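You operate a simulated robot arm through the tools that you are given. There is no shell and no other tool. Be economical: measure what you need, move in short steps, check, and stop when the job is done.

Carry out the task below with a simulated robot arm. There is one attempt and no reset: what you move stays moved.

JOB
Rub the blue book clean, then the orange one, and slide both back.
Fine: stop when a cover shows no grime, so that none is scuffed; the rubber block goes back on its dock; both books end in the wall half of the table.

It is judged by the outcome, as a careful person would: the job done as asked, and still so three seconds after it is handed in. It fails if anything else is knocked over, pushed out of place, dropped, spilled or broken. Lids that push on must go on centred and level and be pressed home; caps that screw on are set level and turned clockwise until they are tight.

ROBOT AND FRAMES
A 7-joint arm with a two-finger parallel gripper, fixed in place. Base frame: the origin is at the foot of the arm, x ahead of it, y to its left, z up; the work surface is at about z = 0.74. Readings come in m, degrees, newtons and seconds.
With the tool pointing down near the work surface it reaches from about 0.3 to 0.68 m from the base axis. Its first joint turns from -66.0 to 66.0 degrees. Payload 1.57 kg.
The tool frame sits at the grasp point between the pads (the TCP): z along the fingers, y along the line on which they close. The tips reach 0.03 m beyond it. Largest opening 0.11 m; finger width 0.024, thickness 0.012; the body of the gripper, 0.048 by 0.112 m, starts 0.078 m behind the TCP.
Orientation is that of the tool frame in the base frame, as a unit quaternion [w, x, y, z]. With the fingers straight down and closing along the base's y, the tool's x points along the base's -x, its y along +y and its z along -z.

CONTROLS
- The arm moves only by the tool apply_moves. Its argument "series" is a list of rows, each an object (a shift or turn left out is 0, a gripper value left out holds the last) with "travel": the shift along the tool's x, y, z in m, a list of three; "turn": the turn, a rotation vector about the tool's x, y, z in degrees, a list of three; "grip": the opening, from 0 (shut) to 1 (fully open). In form: [{"travel": [tx, ty, tz], "turn": [rx, ry, rz], "grip": grip}, ...]. A call has 1 to 20 rows; each row shifts and turns the commanded pose from where the row before left it, along the tool's axes as they then stand. A row lasts 0.2 s, in which the tool goes at most 0.05 m and 8.6 degrees; a call with a longer step from one row to the next is refused whole, and so is a gripper value outside its range. A pose out of reach is approached as far as the arm can. The call stops where the force on the tool passes 40 N (or 10 N more than at its start, if that is more) or the arm is blocked; 0.2 s more then pass. Each finger travels about 0.108 m/s and halts on what it meets, pressing with about 41 N; the grip force reading is that of the motor and also rises with nothing between the fingers. The clock runs only during rows and for 0.2 s after the last one: add rows that do not move to give the fingers time. It gives the time, the measured TCP pose, the force on the tool (base axes), the opening and the grip force at its end, in the units of the frame above (readings bear some noise).
- Cameras (640 x 400 px; columns grow to the right, rows downward): "scene" is fixed at [0.154, -0.4132, 1.3678]; the picture's right is [0.74, -0.67, 0.00], its down [-0.60, -0.65, -0.46] and it looks along [0.31, 0.34, -0.89] (base axes); focal length 247 px, centre (320, 200). "wrist" rides on the gripper at [-0.036, 0, -0.08] in the tool frame; the picture's right is [0.00, -1.00, 0.00], its down [0.97, 0.00, -0.24] and it looks along [0.24, 0.00, 0.97] (tool axes); focal length 218 px, centre (320, 200). There is no depth. A picture from a camera that has moved, and an enlarged one, comes with that camera's place and axes in the base frame and with its lens.
- snapshot(camera): a new picture of that camera. No time passes.
- enlarge(camera, box): a new picture of the part [left, top, right, bottom] of that camera's present view, enlarged. No time passes.
- sign_off(): hands the job in; it is judged then, once.

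Go step by step. Nothing tells you positions but the pictures and the camera data: compare them with the known pose of the tool, close in by small moves and look again before you grip or let go. The budget is 120 turns and 76 pictures, counting those below and the enlarged ones. Unless the task says otherwise, let go and move clear before handing in, and close with one line.

The tools are called after ">>>" by a JSON object that holds its "api" and its "payload". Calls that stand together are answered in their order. apply_moves: Moves the arm, as the interface text tells. Its arguments: {"type":"object","properties":{"series":{"type":"array","items":{"type":"object","properties":{"travel":{"type":"array","items":{"type":"number"}},"turn":{"type":"array","items":{"type":"number"}},"grip":{"type":"number"}}}}},"required":["series"]} The other tools are called the same way: snapshot (camera) takes a picture; enlarge (camera, box) takes an enlarged picture of a part of a camera's view; sign_off () hands the job in.

At the start:

```text
time: 0.0
tcp_pos: [0.358, -0.0523, 1.0364]
ee_rot: [0.0, -0.001, 1.0, 0.001]
contact_force: [0.4, 0.1, 0.4]
finger_gap: 0.11
finger_force: 0.1
```

scene: 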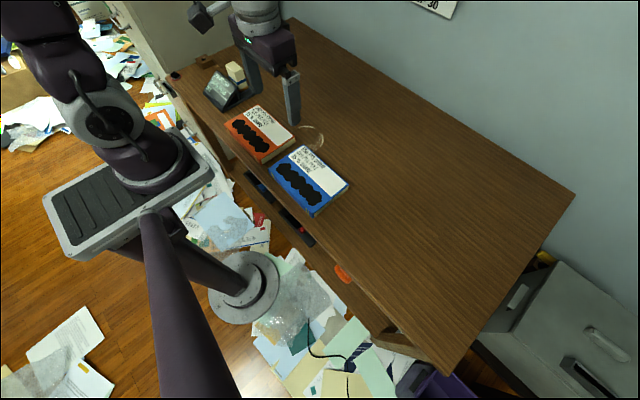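
wrist: 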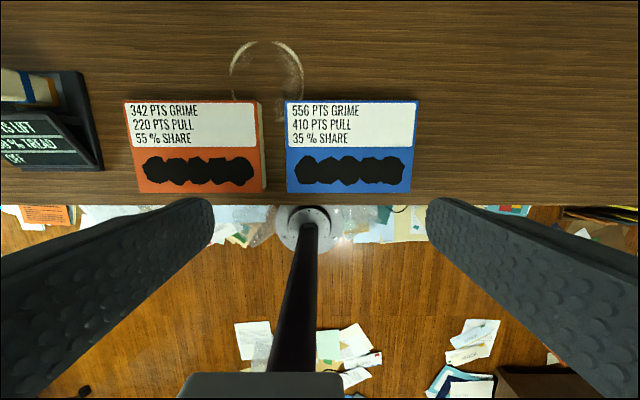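

I see two books with grime patches and printed labels, and a dock with a panel at the left that holds the rubber block. I'll read the labels and the dock first.

>>> {"api": "enlarge", "payload": {"camera": "scene", "box": [160, 40, 280, 115]}}

>>> {"api": "enlarge", "payload": {"camera": "wrist", "box": [0, 40, 256, 200]}}

>>> {"api": "enlarge", "payload": {"camera": "scene", "box": [210, 90, 370, 220]}}

```text
5.33 times, centred on (220, 78) of scene
camera zoom: at [0.154, -0.4132, 1.3678], right [0.74, -0.67, 0.0], down [-0.6, -0.65, -0.46], along [0.31, 0.34, -0.89], focal length 1315 px, centre (853, 853)
```

zoom: 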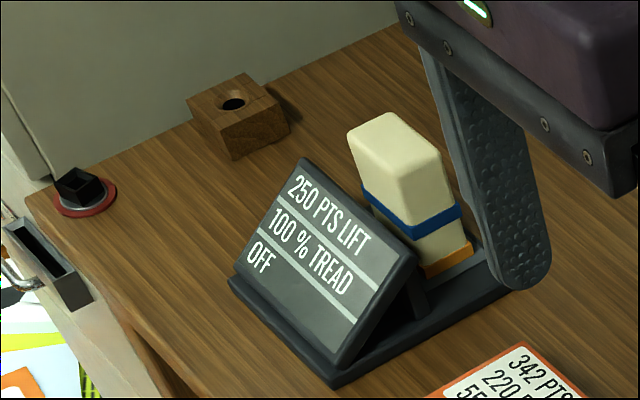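

```text
2.50 times, centred on (128, 120) of wrist
camera zoom: at [0.3941, -0.0537, 1.1169], right [0.0, -1.0, 0.0], down [-0.97, 0.0, 0.24], along [-0.24, 0.0, -0.97], focal length 546 px, centre (800, 400)
```

zoom: 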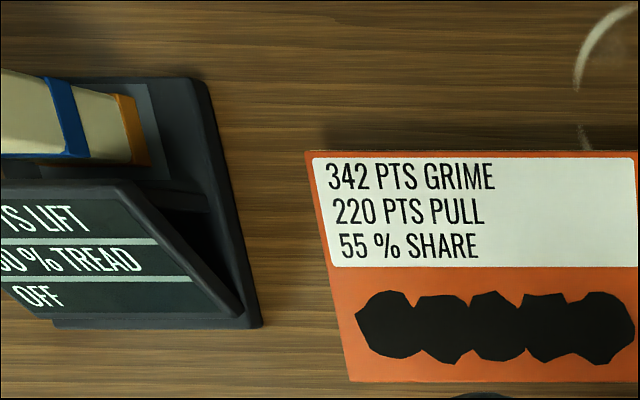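

```text
3.08 times, centred on (290, 155) of scene
camera zoom: at [0.154, -0.4132, 1.3678], right [0.74, -0.67, 0.0], down [-0.6, -0.65, -0.46], along [0.31, 0.34, -0.89], focal length 759 px, centre (412, 338)
```

zoom: 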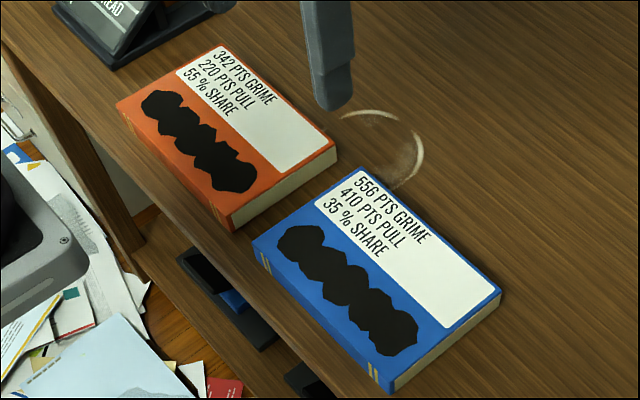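

The blue label says 556 grime, 410 pull, 35 % share; orange says 342, 220 and 55 %. The block's dock reads 250 lift, 100 % tread, OFF. I'll move over toward the dock for a closer look at the block.

>>> {"api": "apply_moves", "payload": {"series": [{"travel": [0, 0.04, 0]}, {"travel": [0, 0.045, 0]}, {"travel": [0, 0.045, 0]}, {"travel": [0, 0.045, 0]}, {"travel": [0, 0.045, 0]}, {"travel": [0, 0.045, 0]}, {"travel": [0, 0.045, 0]}, {"travel": [-0.02, 0.045, 0]}, {"travel": [-0.02, 0.03, 0]}, {}]}}

>>> {"api": "snapshot", "payload": {"camera": "wrist"}}

>>> {"api": "snapshot", "payload": {"camera": "scene"}}

```text
time: 2.2
tcp_pos: [0.3984, 0.3311, 1.0373]
ee_rot: [0.0, 0.0, 1.0, 0.001]
contact_force: [-0.4, 0.5, -0.7]
finger_gap: 0.11
finger_force: 0.0
```

```text
70 pictures are left
camera wrist: at [0.4347, 0.3305, 1.1174], right [0.0, -1.0, 0.0], down [-0.97, 0.0, 0.24], along [-0.24, 0.0, -0.97], focal length 218 px, centre (320, 200)
```

wrist: 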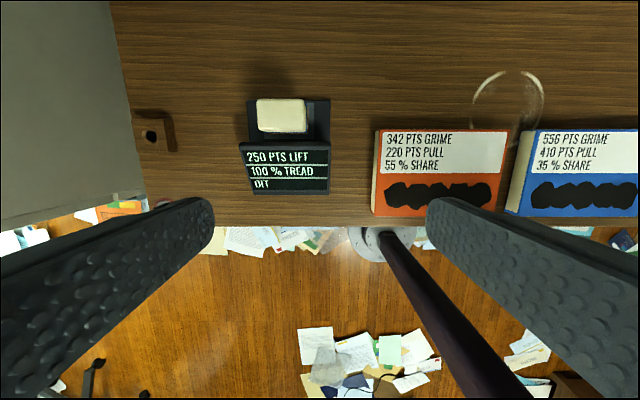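

```text
69 pictures are left
```

scene: 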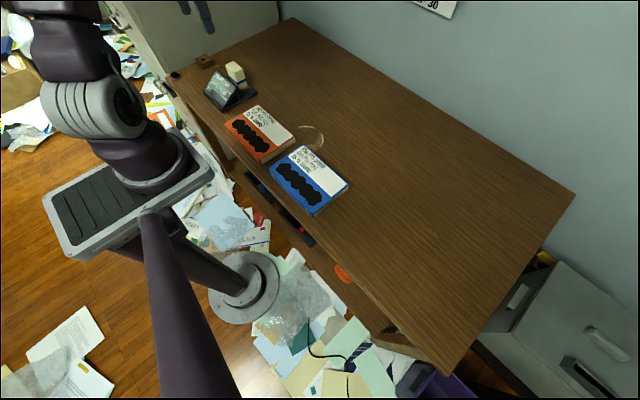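

I triangulate the block's top at about (0.475, 0.38, 0.812), and it is about 0.066 wide along y. I'll move above it and look again before descending.

>>> {"api": "apply_moves", "payload": {"series": [{"travel": [-0.04, 0.025, 0]}, {"travel": [-0.037, 0.024, 0]}, {"travel": [0, 0, 0.04]}, {"travel": [0, 0, 0.04]}, {"travel": [0, 0, 0.04]}, {}]}}

>>> {"api": "snapshot", "payload": {"camera": "wrist"}}

>>> {"api": "enlarge", "payload": {"camera": "scene", "box": [180, 40, 280, 103]}}

```text
time: 3.6
tcp_pos: [0.4764, 0.3789, 0.9166]
ee_rot: [-0.001, 0.0, 1.0, 0.0]
contact_force: [-0.3, 0.3, -0.1]
finger_gap: 0.11
finger_force: 0.1
```

```text
68 pictures are left
camera wrist: at [0.5125, 0.3793, 0.9969], right [0.0, -1.0, 0.0], down [-0.97, 0.0, 0.24], along [-0.24, 0.0, -0.97], focal length 218 px, centre (320, 200)
```

wrist: 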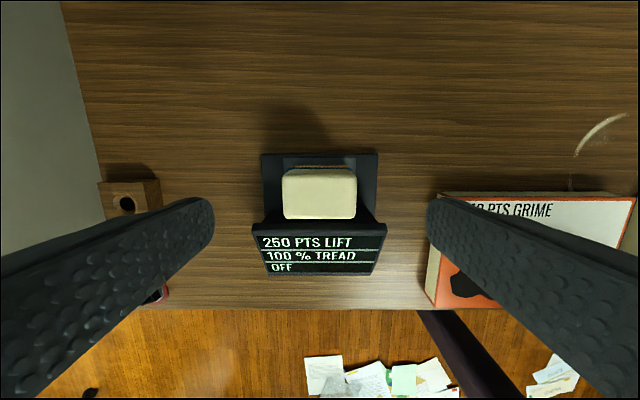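

```text
6.35 times, centred on (230, 72) of scene
camera zoom: at [0.154, -0.4132, 1.3678], right [0.74, -0.67, 0.0], down [-0.6, -0.65, -0.46], along [0.31, 0.34, -0.89], focal length 1566 px, centre (891, 1016)
```

zoom: 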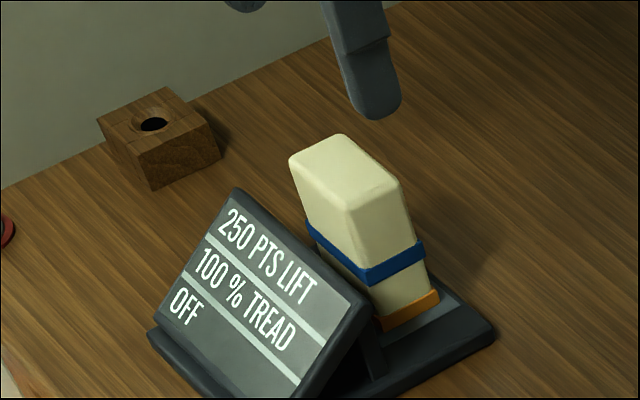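

The block is centred under the tool, within 4 mm. I'll descend so the pads overlap its upper part, then close.

>>> {"api": "apply_moves", "payload": {"series": [{"travel": [0.004, 0.001, 0.03]}, {"travel": [0, 0, 0.03]}, {"travel": [0, 0, 0.03]}, {"travel": [0, 0, 0.022]}, {}, {"grip": 0.0}, {}, {}, {}]}}

>>> {"api": "enlarge", "payload": {"camera": "scene", "box": [180, 40, 280, 103]}}

```text
time: 5.6
tcp_pos: [0.4701, 0.3798, 0.8039]
ee_rot: [0.0, 0.001, 1.0, -0.001]
contact_force: [0.2, 0.5, 0.0]
finger_gap: 0.059
finger_force: 41.2
```

```text
6.35 times, centred on (230, 72) of scene
camera zoom: at [0.154, -0.4132, 1.3678], right [0.74, -0.67, 0.0], down [-0.6, -0.65, -0.46], along [0.31, 0.34, -0.89], focal length 1566 px, centre (891, 1016)
```

zoom: 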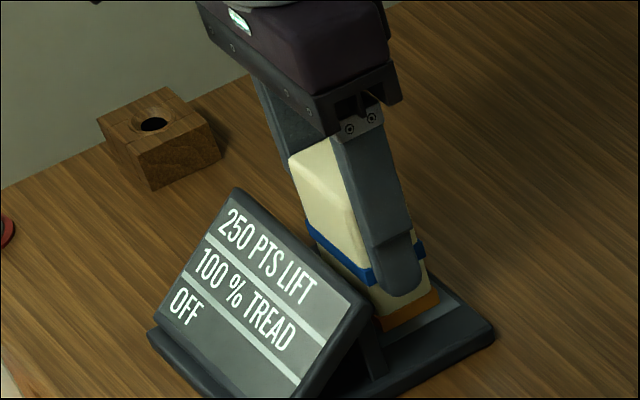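

The block is gripped with a 0.059 gap and 41 N. I'll lift it straight up and check both it and the dock.

>>> {"api": "apply_moves", "payload": {"series": [{"travel": [0, 0, -0.01]}, {"travel": [0, 0, -0.02]}, {"travel": [0, 0, -0.03]}, {"travel": [0, 0, -0.04]}, {}]}}

>>> {"api": "enlarge", "payload": {"camera": "scene", "box": [180, 30, 292, 100]}}

>>> {"api": "snapshot", "payload": {"camera": "wrist"}}

```text
time: 6.8
tcp_pos: [0.4708, 0.3795, 0.9064]
ee_rot: [0.0, 0.002, 1.0, 0.001]
contact_force: [0.7, -0.4, -0.7]
finger_gap: 0.06
finger_force: 41.4
```

```text
5.71 times, centred on (236, 65) of scene
camera zoom: at [0.154, -0.4132, 1.3678], right [0.74, -0.67, 0.0], down [-0.6, -0.65, -0.46], along [0.31, 0.34, -0.89], focal length 1409 px, centre (800, 971)
```

zoom: 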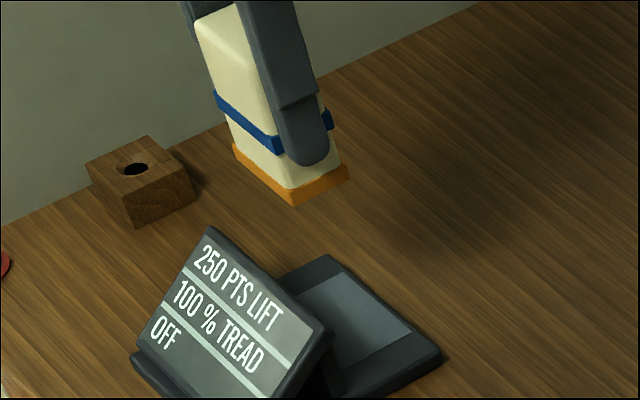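

```text
64 pictures are left
camera wrist: at [0.5067, 0.3798, 0.9866], right [0.0, -1.0, 0.0], down [-0.97, 0.0, 0.24], along [-0.24, 0.0, -0.97], focal length 218 px, centre (320, 200)
```

wrist: 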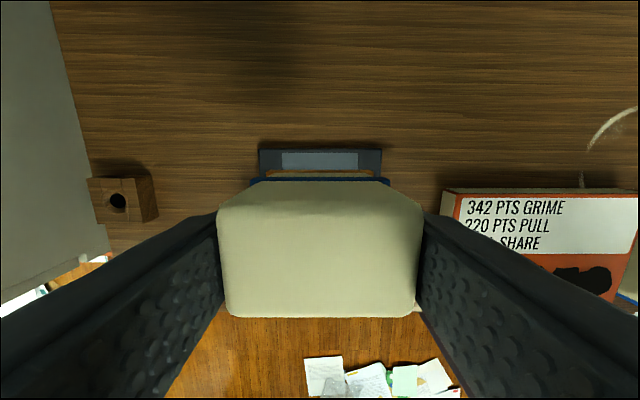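

The orange pad is the block's own underside, and the dock seat is flat; the seat pose is TCP (0.470, 0.380, 0.804). Next I'll carry the block over to the blue book's grime strip, which I take to be centred near (0.357, -0.10).

>>> {"api": "apply_moves", "payload": {"series": [{"travel": [0.009, -0.04, 0]}, {"travel": [0.009, -0.04, 0]}, {"travel": [0.009, -0.04, 0]}, {"travel": [0.009, -0.04, 0]}, {"travel": [0.009, -0.04, 0]}, {"travel": [0.009, -0.04, 0]}, {"travel": [0.009, -0.04, 0]}, {"travel": [0.01, -0.04, 0]}, {"travel": [0.01, -0.04, 0]}, {"travel": [0.01, -0.04, 0]}, {"travel": [0.01, -0.04, 0]}, {"travel": [0.01, -0.04, 0]}, {}, {"travel": [0, 0, 0.03]}, {"travel": [0, 0, 0.025]}, {}]}}

>>> {"api": "snapshot", "payload": {"camera": "wrist"}}

>>> {"api": "enlarge", "payload": {"camera": "scene", "box": [180, 60, 372, 220]}}

```text
time: 10.2
tcp_pos: [0.3567, -0.0988, 0.8512]
ee_rot: [-0.001, -0.001, 1.0, 0.0]
contact_force: [0.9, 0.5, -1.7]
finger_gap: 0.0596
finger_force: 40.8
```

```text
63 pictures are left
camera wrist: at [0.394, -0.0984, 0.9314], right [0.0, -1.0, 0.0], down [-0.97, 0.0, 0.24], along [-0.24, 0.0, -0.97], focal length 218 px, centre (320, 200)
```

wrist: 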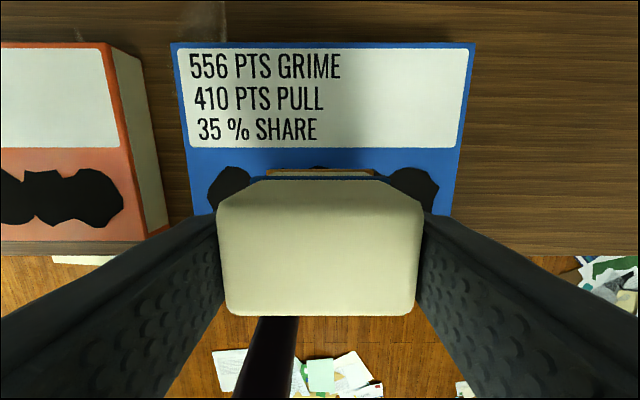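

```text
2.50 times, centred on (276, 140) of scene
camera zoom: at [0.154, -0.4132, 1.3678], right [0.74, -0.67, 0.0], down [-0.6, -0.65, -0.46], along [0.31, 0.34, -0.89], focal length 617 px, centre (430, 350)
```

zoom: 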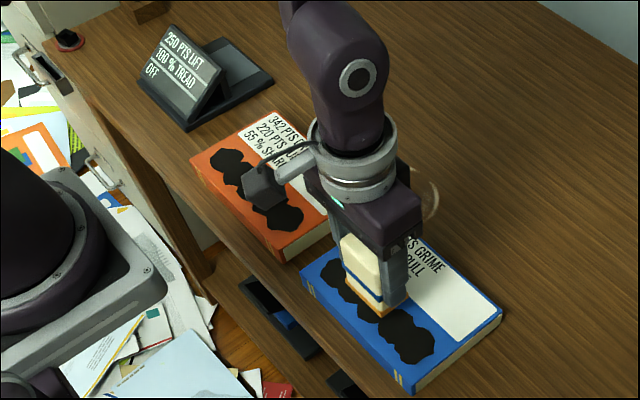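

The blue book spans y from -0.198 to -0.003 with its top at z ≈ 0.771, and its grime runs over y from -0.188 to -0.014 at x ≈ 0.361. I'll shift to the right end of the strip and come down gently to find contact.

>>> {"api": "apply_moves", "payload": {"series": [{"travel": [-0.004, -0.03, 0]}, {"travel": [0, -0.024, 0]}, {"travel": [0, 0, 0.015]}, {"travel": [0, 0, 0.009]}, {"travel": [0, 0, 0.003]}, {}]}}

>>> {"api": "enlarge", "payload": {"camera": "scene", "box": [260, 130, 360, 220]}}

```text
time: 11.6
tcp_pos: [0.3628, -0.1533, 0.8235]
ee_rot: [0.0, -0.001, 1.0, 0.0]
contact_force: [-1.1, 0.9, 19.8]
finger_gap: 0.0596
finger_force: 41.2
```

```text
4.44 times, centred on (310, 175) of scene
camera zoom: at [0.1537, -0.4131, 1.3679], right [0.74, -0.67, 0.0], down [-0.6, -0.65, -0.47], along [0.31, 0.34, -0.89], focal length 1096 px, centre (364, 311)
```

zoom: 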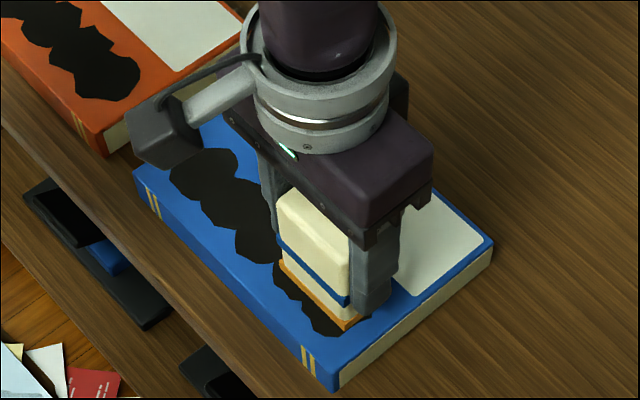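

Contact was found at TCP z ≈ 0.8235, with 20 N of force. I'll ease the pressure and try a short rub, watching the display and the book.

>>> {"api": "apply_moves", "payload": {"series": [{"travel": [0, 0, -0.002]}, {}, {"travel": [0, 0.01, 0]}, {"travel": [0, 0.01, 0]}, {"travel": [0, 0.01, 0]}]}}

>>> {"api": "enlarge", "payload": {"camera": "scene", "box": [180, 60, 372, 220]}}

```text
time: 12.8
tcp_pos: [0.3623, -0.1229, 0.8248]
ee_rot: [0.0, 0.0, 1.0, 0.0]
contact_force: [0.0, -0.1, -1.3]
finger_gap: 0.0595
finger_force: 41.0
```

```text
2.50 times, centred on (276, 140) of scene
camera zoom: at [0.154, -0.4132, 1.3678], right [0.74, -0.67, 0.0], down [-0.6, -0.65, -0.46], along [0.31, 0.34, -0.89], focal length 617 px, centre (430, 350)
```

zoom: 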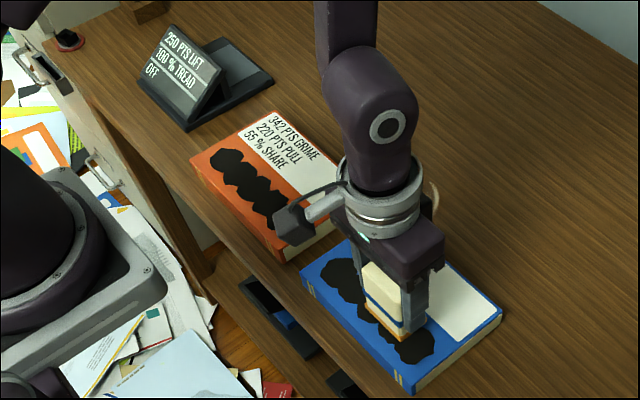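

It lifted off at 0.8248, so the contact is stiff. I'll lower by about 1.3 mm and rub onwards.

>>> {"api": "apply_moves", "payload": {"series": [{"travel": [0, 0, 0.0013]}, {}, {"travel": [0, 0.01, 0]}, {"travel": [0, 0.01, 0]}, {"travel": [0, 0.01, 0]}]}}

>>> {"api": "enlarge", "payload": {"camera": "scene", "box": [180, 60, 372, 220]}}

```text
time: 14.0
tcp_pos: [0.3612, -0.0919, 0.8244]
ee_rot: [0.0, 0.0, 1.0, 0.0]
contact_force: [0.8, -0.4, -1.5]
finger_gap: 0.0595
finger_force: 41.5
```

```text
2.50 times, centred on (276, 140) of scene
camera zoom: at [0.154, -0.4132, 1.3678], right [0.74, -0.67, 0.0], down [-0.6, -0.65, -0.46], along [0.31, 0.34, -0.89], focal length 617 px, centre (430, 350)
```

zoom: 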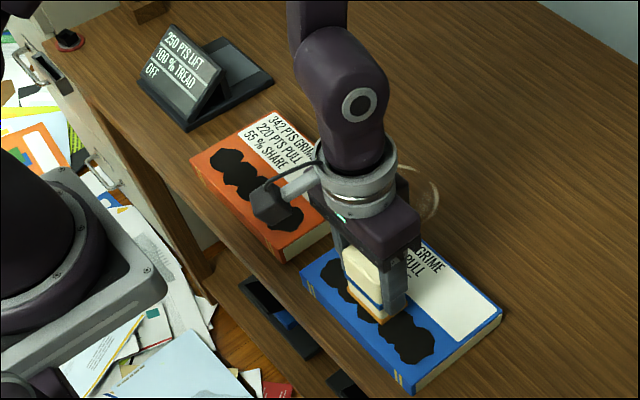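

There's still no contact. I'll lower in 1 mm steps until there is a moderate force.

>>> {"api": "apply_moves", "payload": {"series": [{"travel": [0, 0, 0.001]}, {}]}}

>>> {"api": "apply_moves", "payload": {"series": [{"travel": [0, 0, 0.0005]}, {}]}}

```text
time: 14.6
tcp_pos: [0.3609, -0.0919, 0.8227]
ee_rot: [0.0, 0.0, 1.0, 0.0]
contact_force: [-0.9, 0.4, 4.3]
finger_gap: 0.0593
finger_force: 41.0
```

```text
time: 15.2
tcp_pos: [0.3622, -0.0904, 0.8235]
ee_rot: [0.0, 0.001, 1.0, 0.001]
contact_force: [-5.1, -1.3, 26.9]
finger_gap: 0.0596
finger_force: 40.7
```

The contact is very stiff, so I'll back off slightly and stroke toward the left end, then to the right.

>>> {"api": "apply_moves", "payload": {"series": [{"travel": [0, 0, -0.0003]}, {"travel": [0, 0.01, 0]}, {"travel": [0, 0.01, 0]}]}}

>>> {"api": "enlarge", "payload": {"camera": "scene", "box": [180, 60, 372, 220]}}

```text
time: 15.7
tcp_pos: [0.3623, -0.0921, 0.8231]
ee_rot: [0.0, 0.004, 1.0, -0.003]
contact_force: [-1.3, -2.1, 13.0]
finger_gap: 0.0596
finger_force: 40.9
stopped in row 2: the force on the tool passed its limit (the readings are from after the stop); the commanded pose is now the measured one
```

```text
2.50 times, centred on (276, 140) of scene
camera zoom: at [0.1538, -0.4132, 1.3679], right [0.74, -0.67, 0.0], down [-0.6, -0.65, -0.47], along [0.31, 0.34, -0.89], focal length 617 px, centre (430, 350)
```

zoom: 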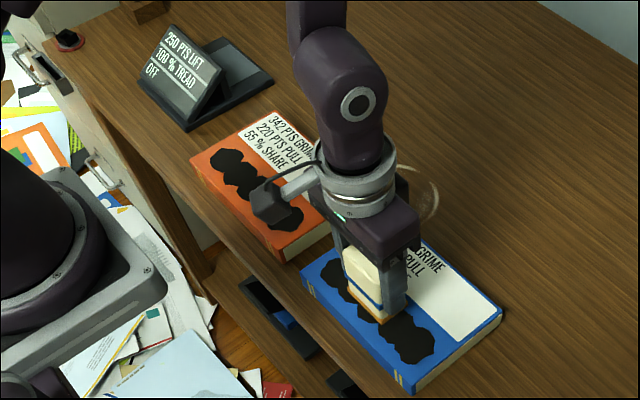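

Rubber friction stopped the stroke, so it needs much lighter pressure. While I'm here I'll check the dark thing on the red ring at the table corner, and the dock, for any switch.

>>> {"api": "enlarge", "payload": {"camera": "scene", "box": [155, 45, 251, 105]}}

>>> {"api": "apply_moves", "payload": {"series": [{"travel": [0, 0, -0.0003]}, {"travel": [0, 0.004, 0]}, {"travel": [0, 0.008, 0]}, {"travel": [0, 0.01, 0]}]}}

```text
6.67 times, centred on (203, 75) of scene
camera zoom: at [0.1538, -0.4132, 1.3679], right [0.74, -0.67, 0.0], down [-0.6, -0.65, -0.47], along [0.31, 0.34, -0.89], focal length 1644 px, centre (1100, 1033)
```

zoom: 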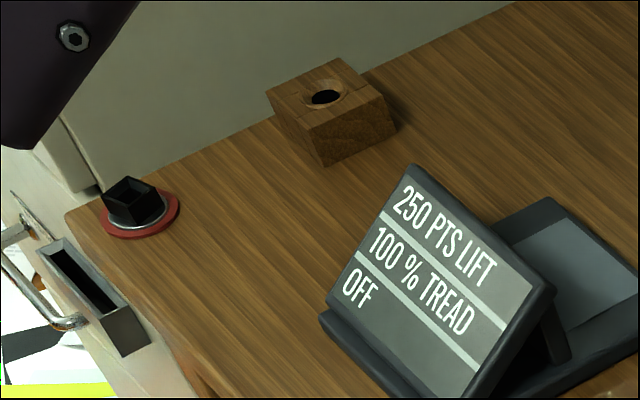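

```text
time: 16.7
tcp_pos: [0.3627, -0.0694, 0.8235]
ee_rot: [0.0, 0.003, 1.0, -0.001]
contact_force: [0.2, -0.1, -1.5]
finger_gap: 0.0596
finger_force: 40.7
```

Those are only fixtures on the table, with no visible switch. I'll find light contact again in finer steps and stroke.

>>> {"api": "apply_moves", "payload": {"series": [{"travel": [0, 0, 0.0005]}, {}, {}]}}

>>> {"api": "apply_moves", "payload": {"series": [{"travel": [0, 0, 0.0003]}, {}, {}]}}

```text
time: 17.5
tcp_pos: [0.3627, -0.0688, 0.8225]
ee_rot: [0.001, 0.002, 1.0, -0.002]
contact_force: [0.1, -1.6, 6.1]
finger_gap: 0.0596
finger_force: 40.7
```

```text
time: 18.3
tcp_pos: [0.3618, -0.0697, 0.8236]
ee_rot: [0.001, 0.003, 1.0, -0.002]
contact_force: [-0.2, -4.2, 23.8]
finger_gap: 0.0594
finger_force: 41.1
```

Now about 24 N; backing off 0.3 mm should leave roughly 6 N. I'll stroke to the left end with that.

>>> {"api": "apply_moves", "payload": {"series": [{"travel": [0, 0, -0.0003]}, {}, {"travel": [0, 0.005, 0]}, {"travel": [0, 0.01, 0]}, {"travel": [0, 0.01, 0]}]}}

>>> {"api": "enlarge", "payload": {"camera": "scene", "box": [180, 60, 372, 220]}}

```text
time: 19.6
tcp_pos: [0.3623, -0.0455, 0.8235]
ee_rot: [0.002, 0.004, 1.0, -0.004]
contact_force: [-0.7, -3.4, 12.2]
finger_gap: 0.0595
finger_force: 41.4
stopped in row 5: the force on the tool passed its limit (the readings are from after the stop); the commanded pose is now the measured one
```

```text
2.50 times, centred on (276, 140) of scene
camera zoom: at [0.1539, -0.4133, 1.3678], right [0.74, -0.67, 0.0], down [-0.6, -0.65, -0.47], along [0.31, 0.34, -0.89], focal length 617 px, centre (430, 350)
```

zoom: 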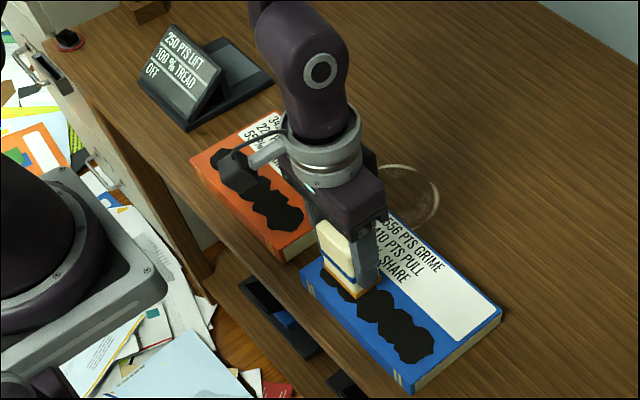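

The stroke went 24 mm and the book stayed put. I'll check the label and the display for any change.

>>> {"api": "enlarge", "payload": {"camera": "scene", "box": [270, 135, 350, 215]}}

>>> {"api": "enlarge", "payload": {"camera": "scene", "box": [190, 60, 270, 110]}}

```text
5.00 times, centred on (310, 175) of scene
camera zoom: at [0.1539, -0.4133, 1.3678], right [0.74, -0.67, 0.0], down [-0.6, -0.65, -0.47], along [0.31, 0.34, -0.89], focal length 1233 px, centre (370, 325)
```

zoom: 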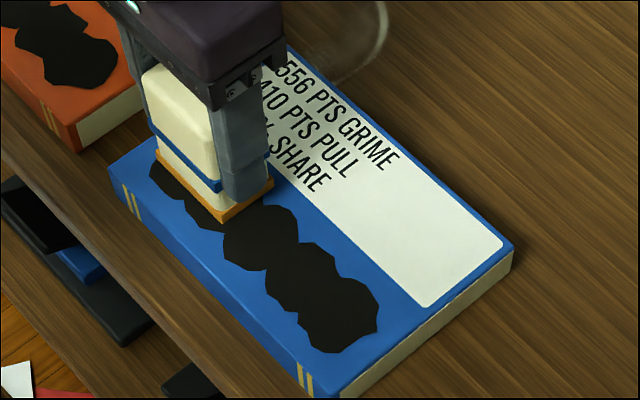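

```text
8.00 times, centred on (230, 85) of scene
camera zoom: at [0.1539, -0.4133, 1.3678], right [0.74, -0.67, 0.0], down [-0.6, -0.65, -0.47], along [0.31, 0.34, -0.89], focal length 1973 px, centre (1040, 1120)
```

zoom: 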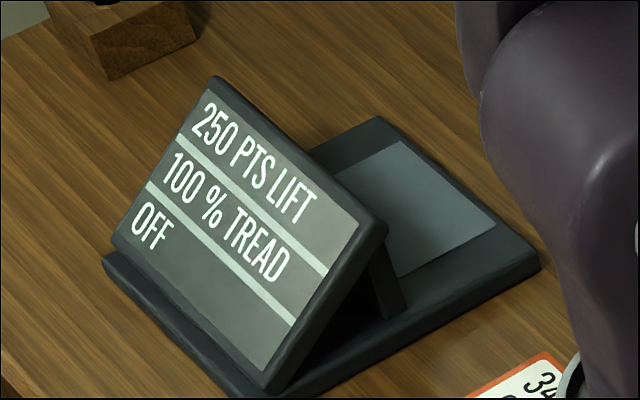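

Nothing has changed yet, so a longer continuous stroke may be what counts. I'll lift, straighten the tool and reset at the left end of the strip.

>>> {"api": "apply_moves", "payload": {"series": [{"travel": [0, 0, -0.004]}, {"travel": [0, 0.004, 0], "turn": [-0.46, 0.23, -0.46]}, {}, {"travel": [0, 0, 0.003]}, {}, {}]}}

>>> {"api": "apply_moves", "payload": {"series": [{"travel": [0, 0, 0.0007]}, {}, {}]}}

```text
time: 21.1
tcp_pos: [0.3616, -0.0409, 0.8242]
ee_rot: [-0.002, 0.0, 1.0, 0.001]
contact_force: [-0.2, 0.0, -1.0]
finger_gap: 0.0594
finger_force: 40.6
```

```text
time: 21.9
tcp_pos: [0.3606, -0.0417, 0.8238]
ee_rot: [0.0, 0.0, 1.0, 0.001]
contact_force: [0.5, -0.7, -1.4]
finger_gap: 0.0595
finger_force: 41.5
```

>>> {"api": "apply_moves", "payload": {"series": [{"travel": [0, 0, 0.0004]}, {}, {}]}}

>>> {"api": "apply_moves", "payload": {"series": [{"travel": [0, 0, 0.0003]}, {}, {}]}}

```text
time: 22.6
tcp_pos: [0.3623, -0.042, 0.8232]
ee_rot: [-0.001, 0.0, 1.0, 0.001]
contact_force: [-0.9, 1.8, 6.0]
finger_gap: 0.0595
finger_force: 40.6
```

```text
time: 23.4
tcp_pos: [0.3618, -0.0409, 0.8222]
ee_rot: [-0.001, 0.0, 1.0, 0.001]
contact_force: [0.9, 2.5, 27.1]
finger_gap: 0.0597
finger_force: 41.3
```

The force is about 27 N; I'll back off by 0.2 mm to around 12 N and make one continuous stroke to the right end.

>>> {"api": "apply_moves", "payload": {"series": [{"travel": [0, 0, -0.0002]}, {"travel": [0, -0.01, 0]}, {"travel": [0, -0.015, 0]}, {"travel": [0, -0.015, 0]}, {"travel": [0, -0.015, 0]}, {"travel": [0, -0.015, 0]}, {"travel": [0, -0.015, 0]}, {"travel": [0, -0.015, 0]}, {"travel": [0, -0.015, 0]}]}}

>>> {"api": "enlarge", "payload": {"camera": "scene", "box": [180, 60, 372, 220]}}

```text
time: 24.3
tcp_pos: [0.362, -0.0643, 0.8227]
ee_rot: [-0.001, -0.002, 1.0, 0.003]
contact_force: [-1.6, 3.8, 15.4]
finger_gap: 0.0593
finger_force: 41.3
stopped in row 4: the force on the tool passed its limit (the readings are from after the stop); the commanded pose is now the measured one
```

```text
2.50 times, centred on (276, 140) of scene
camera zoom: at [0.1537, -0.4131, 1.3679], right [0.74, -0.67, 0.0], down [-0.6, -0.65, -0.47], along [0.31, 0.34, -0.89], focal length 617 px, centre (430, 350)
```

zoom: 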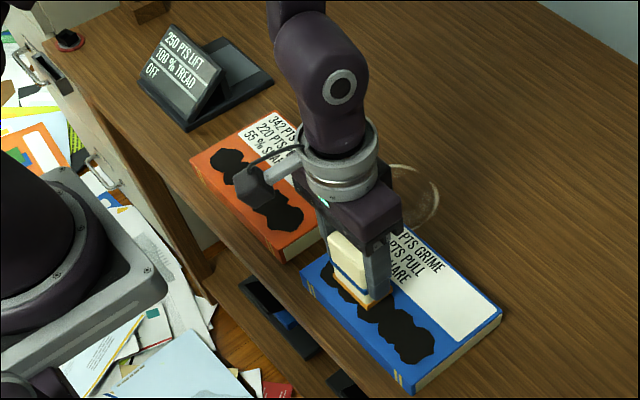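

Force builds up during the stroke. I'll stroke slower from here, easing upward slightly as it goes, and read it partway.

>>> {"api": "apply_moves", "payload": {"series": [{"travel": [0, 0, -0.0001]}, {"travel": [0, -0.006, -0.0001]}, {"travel": [0, -0.008, -0.0001]}, {"travel": [0, -0.008, -0.0001]}, {"travel": [0, -0.008, 0]}]}}

>>> {"api": "apply_moves", "payload": {"series": [{"travel": [0, -0.008, 0]}, {"travel": [0, -0.008, 0]}, {"travel": [0, -0.008, 0]}]}}

```text
time: 25.5
tcp_pos: [0.361, -0.0951, 0.8236]
ee_rot: [-0.001, -0.003, 1.0, 0.002]
contact_force: [-0.6, 15.0, 20.1]
finger_gap: 0.0595
finger_force: 41.0
```

```text
time: 26.0
tcp_pos: [0.3613, -0.1048, 0.8226]
ee_rot: [-0.001, -0.002, 1.0, 0.004]
contact_force: [-1.4, 4.9, 16.6]
finger_gap: 0.0593
finger_force: 40.8
stopped in row 2: the force on the tool passed its limit (the readings are from after the stop); the commanded pose is now the measured one
```

Easing up works: that stroke held 20 N normal and 15 N drag with no stop until the last part. I'll continue the same way to the right end.

>>> {"api": "apply_moves", "payload": {"series": [{"travel": [0, 0, -0.0001]}, {"travel": [0, -0.006, -0.0001]}, {"travel": [0, -0.008, -0.0001]}, {"travel": [0, -0.008, -0.0001]}, {"travel": [0, -0.008, -0.0001]}, {"travel": [0, -0.008, -0.0001]}, {"travel": [0, -0.008, -0.0001]}]}}

>>> {"api": "enlarge", "payload": {"camera": "scene", "box": [180, 60, 372, 220]}}

```text
time: 27.6
tcp_pos: [0.3624, -0.1518, 0.8249]
ee_rot: [-0.001, -0.002, 1.0, 0.003]
contact_force: [0.4, 0.1, -1.2]
finger_gap: 0.0595
finger_force: 41.1
```

```text
2.50 times, centred on (276, 140) of scene
camera zoom: at [0.154, -0.4132, 1.3678], right [0.74, -0.67, 0.0], down [-0.6, -0.65, -0.46], along [0.31, 0.34, -0.89], focal length 617 px, centre (430, 350)
```

zoom: 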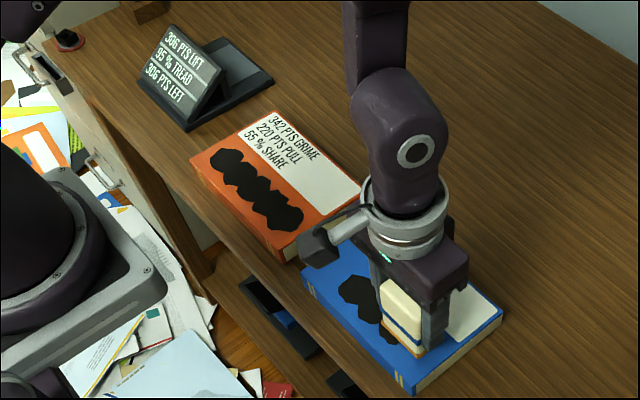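

Progress: one blob is gone and the display now shows numbers. I'll read it closely.

>>> {"api": "enlarge", "payload": {"camera": "scene", "box": [190, 60, 270, 110]}}

>>> {"api": "snapshot", "payload": {"camera": "wrist"}}

```text
8.00 times, centred on (230, 85) of scene
camera zoom: at [0.154, -0.4132, 1.3678], right [0.74, -0.67, 0.0], down [-0.6, -0.65, -0.46], along [0.31, 0.34, -0.89], focal length 1973 px, centre (1040, 1120)
```

zoom: 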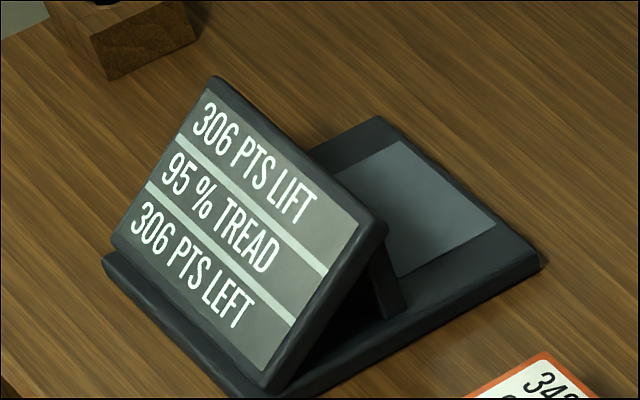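

```text
50 pictures are left
camera wrist: at [0.3982, -0.1524, 0.9046], right [0.01, -1.0, -0.01], down [-0.97, -0.01, 0.24], along [-0.24, 0.0, -0.97], focal length 218 px, centre (320, 200)
```

wrist: 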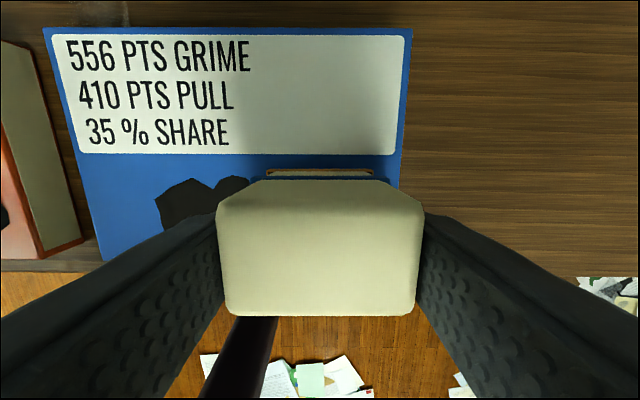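

That decodes neatly: each pass removes LIFT, and LIFT then moves SHARE of the way toward PULL (250 + 0.35·160 = 306). So blue needs exactly one more pass (306 of 306), which leaves lift at 342, exactly orange's single pass. I'll straighten the tool and find contact at the right end.

>>> {"api": "apply_moves", "payload": {"series": [{"travel": [0, -0.005, -0.001], "turn": [0.34, -0.11, 0.23]}, {}, {"travel": [0, 0, 0.0018]}, {}, {}]}}

>>> {"api": "apply_moves", "payload": {"series": [{"travel": [0, 0, 0.0004]}, {}, {}]}}

```text
time: 28.8
tcp_pos: [0.3624, -0.1558, 0.8234]
ee_rot: [0.0, -0.001, 1.0, 0.0]
contact_force: [-0.6, -0.9, -0.7]
finger_gap: 0.0593
finger_force: 40.8
```

```text
time: 29.6
tcp_pos: [0.3622, -0.1564, 0.8236]
ee_rot: [0.0, 0.001, 1.0, 0.0]
contact_force: [-4.3, 1.6, 39.3]
finger_gap: 0.0597
finger_force: 40.8
```

That pressed to 39 N, so I'll back off and stroke left with gentle easing.

>>> {"api": "apply_moves", "payload": {"series": [{"travel": [0, 0, -0.0003]}, {"travel": [0, 0.006, -0.0001]}, {"travel": [0, 0.008, -0.0001]}, {"travel": [0, 0.008, -5e-05]}, {"travel": [0, 0.008, 0]}]}}

>>> {"api": "apply_moves", "payload": {"series": [{"travel": [0, 0.008, -5e-05]}, {"travel": [0, 0.008, 0]}, {"travel": [0, 0.008, 0]}]}}

```text
time: 30.8
tcp_pos: [0.3622, -0.1249, 0.8237]
ee_rot: [0.0, -0.001, 1.0, 0.0]
contact_force: [0.6, -9.1, 9.3]
finger_gap: 0.0594
finger_force: 41.0
```

```text
time: 31.6
tcp_pos: [0.3617, -0.1018, 0.8228]
ee_rot: [0.001, 0.001, 1.0, 0.0]
contact_force: [0.0, -5.7, 5.6]
finger_gap: 0.0596
finger_force: 40.9
```

The contact is steady and light, at 6–9 N. I'll continue to the left in the same contact, checking the force.

>>> {"api": "apply_moves", "payload": {"series": [{"travel": [0, 0.008, 0]}, {"travel": [0, 0.008, 0.0]}, {"travel": [0, 0.008, 0]}]}}

>>> {"api": "enlarge", "payload": {"camera": "scene", "box": [180, 60, 372, 220]}}

```text
time: 32.4
tcp_pos: [0.3635, -0.0795, 0.8227]
ee_rot: [0.0, 0.0, 1.0, 0.0]
contact_force: [-1.4, -7.5, 6.3]
finger_gap: 0.0593
finger_force: 40.7
```

```text
2.50 times, centred on (276, 140) of scene
camera zoom: at [0.1539, -0.4134, 1.3678], right [0.74, -0.67, 0.0], down [-0.6, -0.65, -0.47], along [0.31, 0.34, -0.89], focal length 617 px, centre (430, 350)
```

zoom: 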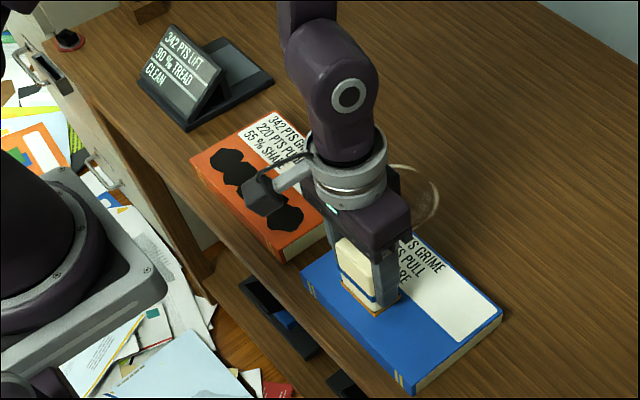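

Blue reads CLEAN, and lift is 342 as predicted. I'll lift straight off now and move to the orange book.

>>> {"api": "apply_moves", "payload": {"series": [{"travel": [0, 0, -0.01]}, {"travel": [0, 0, -0.02]}, {"travel": [0, 0.02, 0]}, {"travel": [0, 0.03, 0]}, {"travel": [0, 0.04, 0]}, {"travel": [0, 0.04, 0]}, {"travel": [0, 0.04, 0]}, {"travel": [0, 0.04, 0]}, {}]}}

>>> {"api": "snapshot", "payload": {"camera": "wrist"}}

>>> {"api": "enlarge", "payload": {"camera": "scene", "box": [180, 60, 372, 220]}}

```text
time: 34.4
tcp_pos: [0.3637, 0.1311, 0.8522]
ee_rot: [0.0, -0.001, 1.0, 0.0]
contact_force: [0.4, 0.3, -1.5]
finger_gap: 0.0594
finger_force: 41.3
```

```text
48 pictures are left
camera wrist: at [0.3995, 0.1318, 0.9324], right [0.0, -1.0, 0.0], down [-0.97, 0.0, 0.24], along [-0.24, 0.0, -0.97], focal length 218 px, centre (320, 200)
```

wrist: 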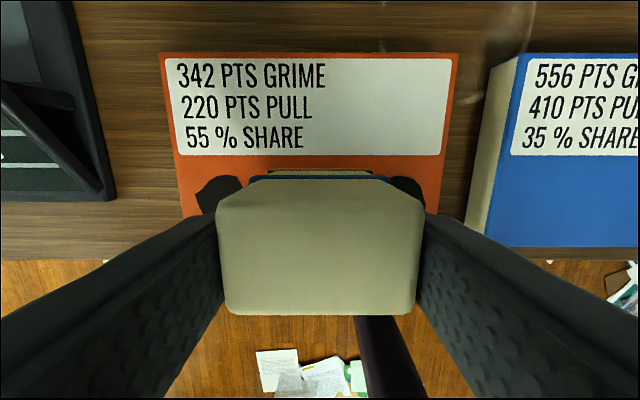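

```text
2.50 times, centred on (276, 140) of scene
camera zoom: at [0.154, -0.4132, 1.3678], right [0.74, -0.67, 0.0], down [-0.6, -0.65, -0.46], along [0.31, 0.34, -0.89], focal length 617 px, centre (430, 350)
```

zoom: 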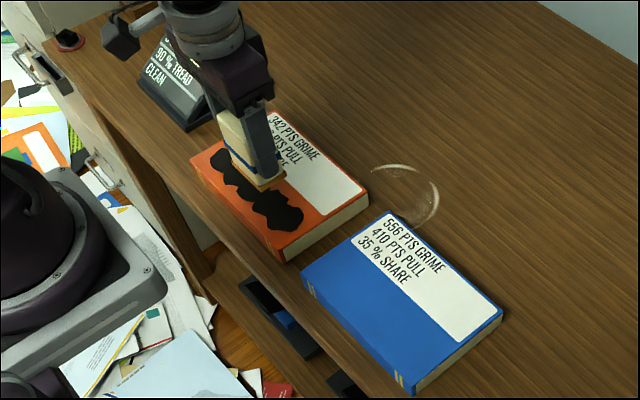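

The orange book spans y from 0.041 to 0.236 with the same height; its grime runs over y from 0.053 to 0.225. I'll start at its right end and find light contact.

>>> {"api": "apply_moves", "payload": {"series": [{"travel": [0.002, -0.025, 0]}, {"travel": [0, -0.021, 0]}, {"travel": [0, 0, 0.015]}, {"travel": [0, 0, 0.011]}, {}, {}]}}

>>> {"api": "apply_moves", "payload": {"series": [{"travel": [0, 0, 0.001]}, {}, {}]}}

>>> {"api": "apply_moves", "payload": {"series": [{"travel": [0, 0, 0.0005]}, {}, {}]}}

```text
time: 35.8
tcp_pos: [0.3599, 0.0859, 0.8259]
ee_rot: [0.001, -0.001, 1.0, 0.0]
contact_force: [-0.2, 0.4, -1.2]
finger_gap: 0.0594
finger_force: 41.1
```

```text
time: 36.6
tcp_pos: [0.3602, 0.0853, 0.8265]
ee_rot: [0.001, -0.001, 1.0, 0.0]
contact_force: [0.1, -0.6, -1.6]
finger_gap: 0.0595
finger_force: 41.1
```

```text
time: 37.4
tcp_pos: [0.3605, 0.0851, 0.825]
ee_rot: [0.0, -0.001, 1.0, 0.0]
contact_force: [0.8, -0.4, -1.2]
finger_gap: 0.0596
finger_force: 40.8
```

>>> {"api": "apply_moves", "payload": {"series": [{"travel": [0, 0, 0.0007]}, {}, {}]}}

>>> {"api": "apply_moves", "payload": {"series": [{"travel": [0, 0, 0.0004]}, {}, {}]}}

```text
time: 38.2
tcp_pos: [0.3608, 0.0848, 0.8249]
ee_rot: [0.0, -0.001, 1.0, 0.0]
contact_force: [0.4, 0.3, -1.7]
finger_gap: 0.0593
finger_force: 41.1
```

```text
time: 39.0
tcp_pos: [0.3606, 0.085, 0.8244]
ee_rot: [0.0, -0.001, 1.0, 0.001]
contact_force: [0.2, 0.5, -1.5]
finger_gap: 0.0597
finger_force: 41.1
```

No contact yet; I'll continue in small steps.

>>> {"api": "apply_moves", "payload": {"series": [{"travel": [0, 0, 0.0003]}, {}, {}]}}

>>> {"api": "apply_moves", "payload": {"series": [{"travel": [0, 0, 0.0003]}, {}, {}]}}

>>> {"api": "apply_moves", "payload": {"series": [{"travel": [0, 0, 0.0003]}, {}, {}]}}

```text
time: 39.8
tcp_pos: [0.3607, 0.0856, 0.8246]
ee_rot: [0.001, -0.001, 1.0, -0.001]
contact_force: [0.9, 0.6, -2.0]
finger_gap: 0.0596
finger_force: 41.1
```

```text
time: 40.6
tcp_pos: [0.3598, 0.0861, 0.8237]
ee_rot: [0.0, -0.001, 1.0, 0.001]
contact_force: [0.6, 0.1, -2.0]
finger_gap: 0.0596
finger_force: 41.2
```

```text
time: 41.4
tcp_pos: [0.3606, 0.0848, 0.8233]
ee_rot: [0.0, -0.001, 1.0, 0.0]
contact_force: [0.1, -0.3, -0.7]
finger_gap: 0.0595
finger_force: 41.1
```

>>> {"api": "apply_moves", "payload": {"series": [{"travel": [0, 0, 0.0002]}, {}, {}]}}

>>> {"api": "apply_moves", "payload": {"series": [{"travel": [0, 0, 0.0002]}, {}, {}]}}

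```text
time: 42.2
tcp_pos: [0.3601, 0.0858, 0.8231]
ee_rot: [0.0, -0.001, 1.0, -0.001]
contact_force: [0.0, -0.4, -1.5]
finger_gap: 0.06
finger_force: 40.7
```

```text
time: 43.0
tcp_pos: [0.3587, 0.0857, 0.8218]
ee_rot: [0.001, -0.001, 1.0, 0.0]
contact_force: [0.4, 0.0, -1.1]
finger_gap: 0.0593
finger_force: 40.6
```

>>> {"api": "apply_moves", "payload": {"series": [{"travel": [0, 0, 0.0003]}, {}, {}]}}

>>> {"api": "apply_moves", "payload": {"series": [{"travel": [0, 0, 0.0003]}, {}, {}]}}

```text
time: 43.8
tcp_pos: [0.3604, 0.0852, 0.8219]
ee_rot: [0.001, -0.001, 1.0, 0.0]
contact_force: [-1.1, -1.0, -1.4]
finger_gap: 0.0594
finger_force: 40.9
```

```text
time: 44.6
tcp_pos: [0.3602, 0.0856, 0.8226]
ee_rot: [0.0, 0.0, 1.0, 0.0]
contact_force: [-0.2, -2.4, 25.3]
finger_gap: 0.0596
finger_force: 41.1
```

Contact at 25 N. I'll back off slightly and stroke left the way that worked on blue, checking on the way.

>>> {"api": "apply_moves", "payload": {"series": [{"travel": [0, 0, -0.0001]}, {"travel": [0, 0.006, -0.0001]}, {"travel": [0, 0.008, -5e-05]}, {"travel": [0, 0.008, -5e-05]}, {"travel": [0, 0.008, 0]}]}}

>>> {"api": "apply_moves", "payload": {"series": [{"travel": [0, 0.008, 0]}, {"travel": [0, 0.008, 0]}]}}

>>> {"api": "enlarge", "payload": {"camera": "scene", "box": [180, 60, 372, 220]}}

```text
time: 45.6
tcp_pos: [0.3593, 0.1044, 0.8238]
ee_rot: [0.0, 0.0, 1.0, -0.001]
contact_force: [-1.1, -2.4, 15.7]
finger_gap: 0.0595
finger_force: 41.1
stopped in row 5: the force on the tool passed its limit (the readings are from after the stop); the commanded pose is now the measured one
```

```text
time: 46.2
tcp_pos: [0.3599, 0.1191, 0.8218]
ee_rot: [-0.001, 0.001, 1.0, -0.002]
contact_force: [2.4, -16.8, 24.6]
finger_gap: 0.0592
finger_force: 40.8
```

```text
2.50 times, centred on (276, 140) of scene
camera zoom: at [0.1538, -0.4137, 1.3677], right [0.74, -0.67, 0.0], down [-0.6, -0.65, -0.47], along [0.31, 0.34, -0.89], focal length 617 px, centre (430, 350)
```

zoom: 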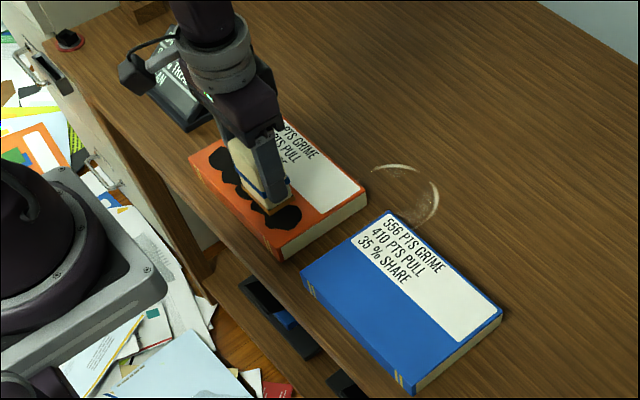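

34 mm done and no change yet. I'll ease slightly and continue in short pieces.

>>> {"api": "apply_moves", "payload": {"series": [{"travel": [0, 0.008, -0.0002]}, {"travel": [0, 0.008, -0.0001]}]}}

>>> {"api": "enlarge", "payload": {"camera": "scene", "box": [180, 60, 308, 160]}}

```text
time: 46.8
tcp_pos: [0.3597, 0.1357, 0.8233]
ee_rot: [0.0, -0.001, 1.0, -0.001]
contact_force: [0.4, -11.5, 30.0]
finger_gap: 0.0592
finger_force: 40.8
```

```text
4.00 times, centred on (244, 110) of scene
camera zoom: at [0.1537, -0.4136, 1.3678], right [0.74, -0.67, 0.0], down [-0.6, -0.65, -0.47], along [0.31, 0.34, -0.89], focal length 987 px, centre (624, 560)
```

zoom: 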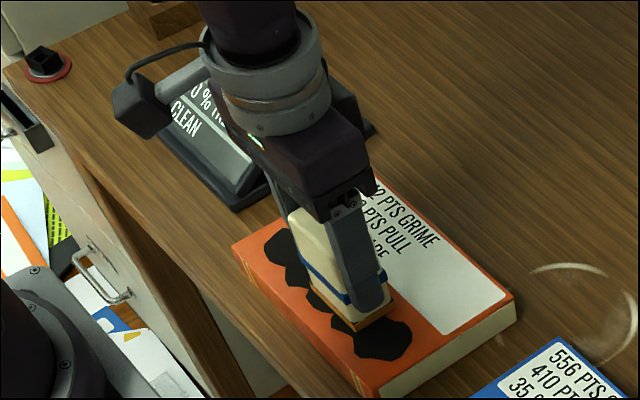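

>>> {"api": "apply_moves", "payload": {"series": [{"travel": [0, 0.006, -0.0003]}, {"travel": [0, 0.006, -0.0001]}]}}

>>> {"api": "enlarge", "payload": {"camera": "scene", "box": [180, 60, 308, 160]}}

```text
time: 47.4
tcp_pos: [0.3594, 0.1487, 0.824]
ee_rot: [-0.001, 0.001, 1.0, -0.001]
contact_force: [-0.2, 0.0, -1.9]
finger_gap: 0.0595
finger_force: 41.3
```

```text
4.00 times, centred on (244, 110) of scene
camera zoom: at [0.154, -0.4132, 1.3678], right [0.74, -0.67, 0.0], down [-0.6, -0.65, -0.46], along [0.31, 0.34, -0.89], focal length 987 px, centre (624, 560)
```

zoom: 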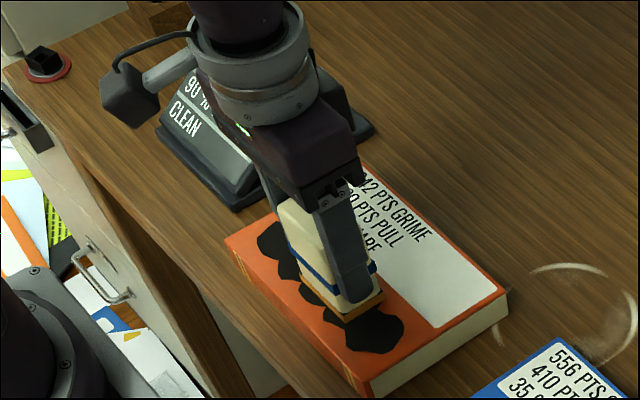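

Contact was lost and the book had crept about 5 mm to the left under the heavier pressure. I'll lift, go to the left end, straighten, and stroke right with lighter pressure.

>>> {"api": "apply_moves", "payload": {"series": [{"travel": [0, 0, -0.005]}, {"travel": [0, 0.025, 0], "turn": [-0.11, -0.11, -0.11]}, {"travel": [0, 0.023, 0]}, {}, {"travel": [0, 0, 0.004]}, {}, {}]}}

>>> {"api": "apply_moves", "payload": {"series": [{"travel": [0, 0, 0.0005]}, {}, {}]}}

>>> {"api": "apply_moves", "payload": {"series": [{"travel": [0, 0, 0.0003]}, {}, {}]}}

```text
time: 49.0
tcp_pos: [0.3601, 0.1987, 0.8243]
ee_rot: [0.001, -0.001, 1.0, 0.001]
contact_force: [-0.5, 0.2, -1.6]
finger_gap: 0.0596
finger_force: 40.9
```

```text
time: 49.8
tcp_pos: [0.3602, 0.1978, 0.8247]
ee_rot: [0.001, -0.001, 1.0, 0.0]
contact_force: [-0.1, -1.0, -1.4]
finger_gap: 0.0592
finger_force: 40.6
```

```text
time: 50.6
tcp_pos: [0.3611, 0.1971, 0.823]
ee_rot: [0.001, 0.0, 1.0, 0.0]
contact_force: [-0.5, -0.6, -1.7]
finger_gap: 0.0597
finger_force: 41.5
```

>>> {"api": "apply_moves", "payload": {"series": [{"travel": [0, 0, 0.0003]}, {}, {}]}}

>>> {"api": "apply_moves", "payload": {"series": [{"travel": [0, 0, 0.0002]}, {}, {}]}}

>>> {"api": "apply_moves", "payload": {"series": [{"travel": [0, 0, 0.0002]}, {}, {}]}}

```text
time: 51.4
tcp_pos: [0.3601, 0.1977, 0.8229]
ee_rot: [0.002, 0.0, 1.0, 0.0]
contact_force: [-0.5, -0.5, -1.0]
finger_gap: 0.0592
finger_force: 41.1
```

```text
time: 52.2
tcp_pos: [0.361, 0.1981, 0.8227]
ee_rot: [0.001, 0.0, 1.0, 0.0]
contact_force: [-2.2, -1.2, 12.1]
finger_gap: 0.0597
finger_force: 41.5
```

```text
time: 53.0
tcp_pos: [0.3605, 0.1976, 0.8227]
ee_rot: [0.002, 0.0, 1.0, 0.0]
contact_force: [0.0, -3.6, 19.0]
finger_gap: 0.0597
finger_force: 41.1
```

Now 19 N at the left end. I'll back off slightly and stroke to the right, reading the force.

>>> {"api": "apply_moves", "payload": {"series": [{"travel": [0, 0, -0.0001]}, {"travel": [0, -0.005, -0.0001]}, {"travel": [0, -0.007, 0]}]}}

>>> {"api": "apply_moves", "payload": {"series": [{"travel": [0, -0.007, 0]}, {"travel": [0, -0.007, 0]}]}}

>>> {"api": "enlarge", "payload": {"camera": "scene", "box": [180, 60, 308, 160]}}

```text
time: 53.8
tcp_pos: [0.361, 0.1872, 0.8213]
ee_rot: [0.002, -0.001, 1.0, 0.0]
contact_force: [0.0, 14.8, 30.5]
finger_gap: 0.0596
finger_force: 41.3
```

```text
time: 54.4
tcp_pos: [0.3597, 0.1719, 0.8232]
ee_rot: [0.002, -0.001, 1.0, 0.001]
contact_force: [0.5, 10.3, 19.6]
finger_gap: 0.0592
finger_force: 40.5
```

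```text
4.00 times, centred on (244, 110) of scene
camera zoom: at [0.1538, -0.4131, 1.3679], right [0.74, -0.67, 0.0], down [-0.6, -0.65, -0.47], along [0.31, 0.34, -0.89], focal length 987 px, centre (624, 560)
```

zoom: 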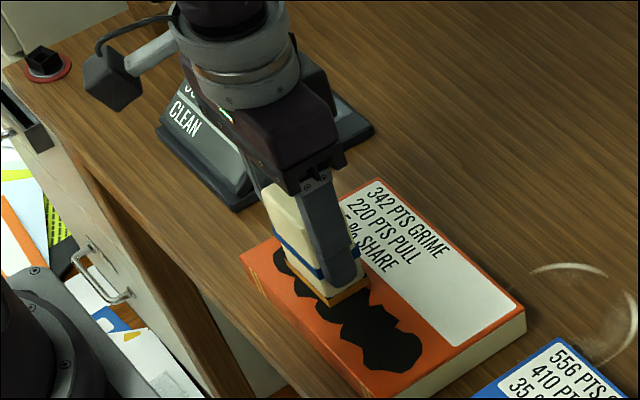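

The book is being dragged along at this pressure, so rubbing needs under about 8 N, as in blue's second pass. I'll ease up in fine steps first.

>>> {"api": "apply_moves", "payload": {"series": [{"travel": [0, 0, -0.0002]}, {}]}}

>>> {"api": "apply_moves", "payload": {"series": [{"travel": [0, 0, -0.0001]}, {}]}}

```text
time: 55.0
tcp_pos: [0.3603, 0.1712, 0.8233]
ee_rot: [0.0, 0.0, 1.0, -0.001]
contact_force: [1.9, 3.1, 3.2]
finger_gap: 0.0595
finger_force: 41.1
```

```text
time: 55.6
tcp_pos: [0.3601, 0.1703, 0.8232]
ee_rot: [0.0, -0.001, 1.0, -0.001]
contact_force: [-0.5, 0.7, -1.0]
finger_gap: 0.0594
finger_force: 40.8
```

Readings carry about a -1.3 N bias, so one step back down gives about 4–5 N. I'll stroke right from here.

>>> {"api": "apply_moves", "payload": {"series": [{"travel": [0, 0, 0.00012]}, {}, {"travel": [0, -0.005, 0]}, {"travel": [0, -0.008, 0]}]}}

>>> {"api": "apply_moves", "payload": {"series": [{"travel": [0, -0.008, 0]}]}}

```text
time: 56.6
tcp_pos: [0.3603, 0.1599, 0.8221]
ee_rot: [0.001, 0.0, 1.0, 0.001]
contact_force: [1.1, 8.4, 17.0]
finger_gap: 0.0595
finger_force: 41.1
```

```text
time: 57.0
tcp_pos: [0.3602, 0.1503, 0.8223]
ee_rot: [0.002, -0.001, 1.0, 0.001]
contact_force: [-1.0, 14.5, 36.7]
finger_gap: 0.0593
finger_force: 40.4
```

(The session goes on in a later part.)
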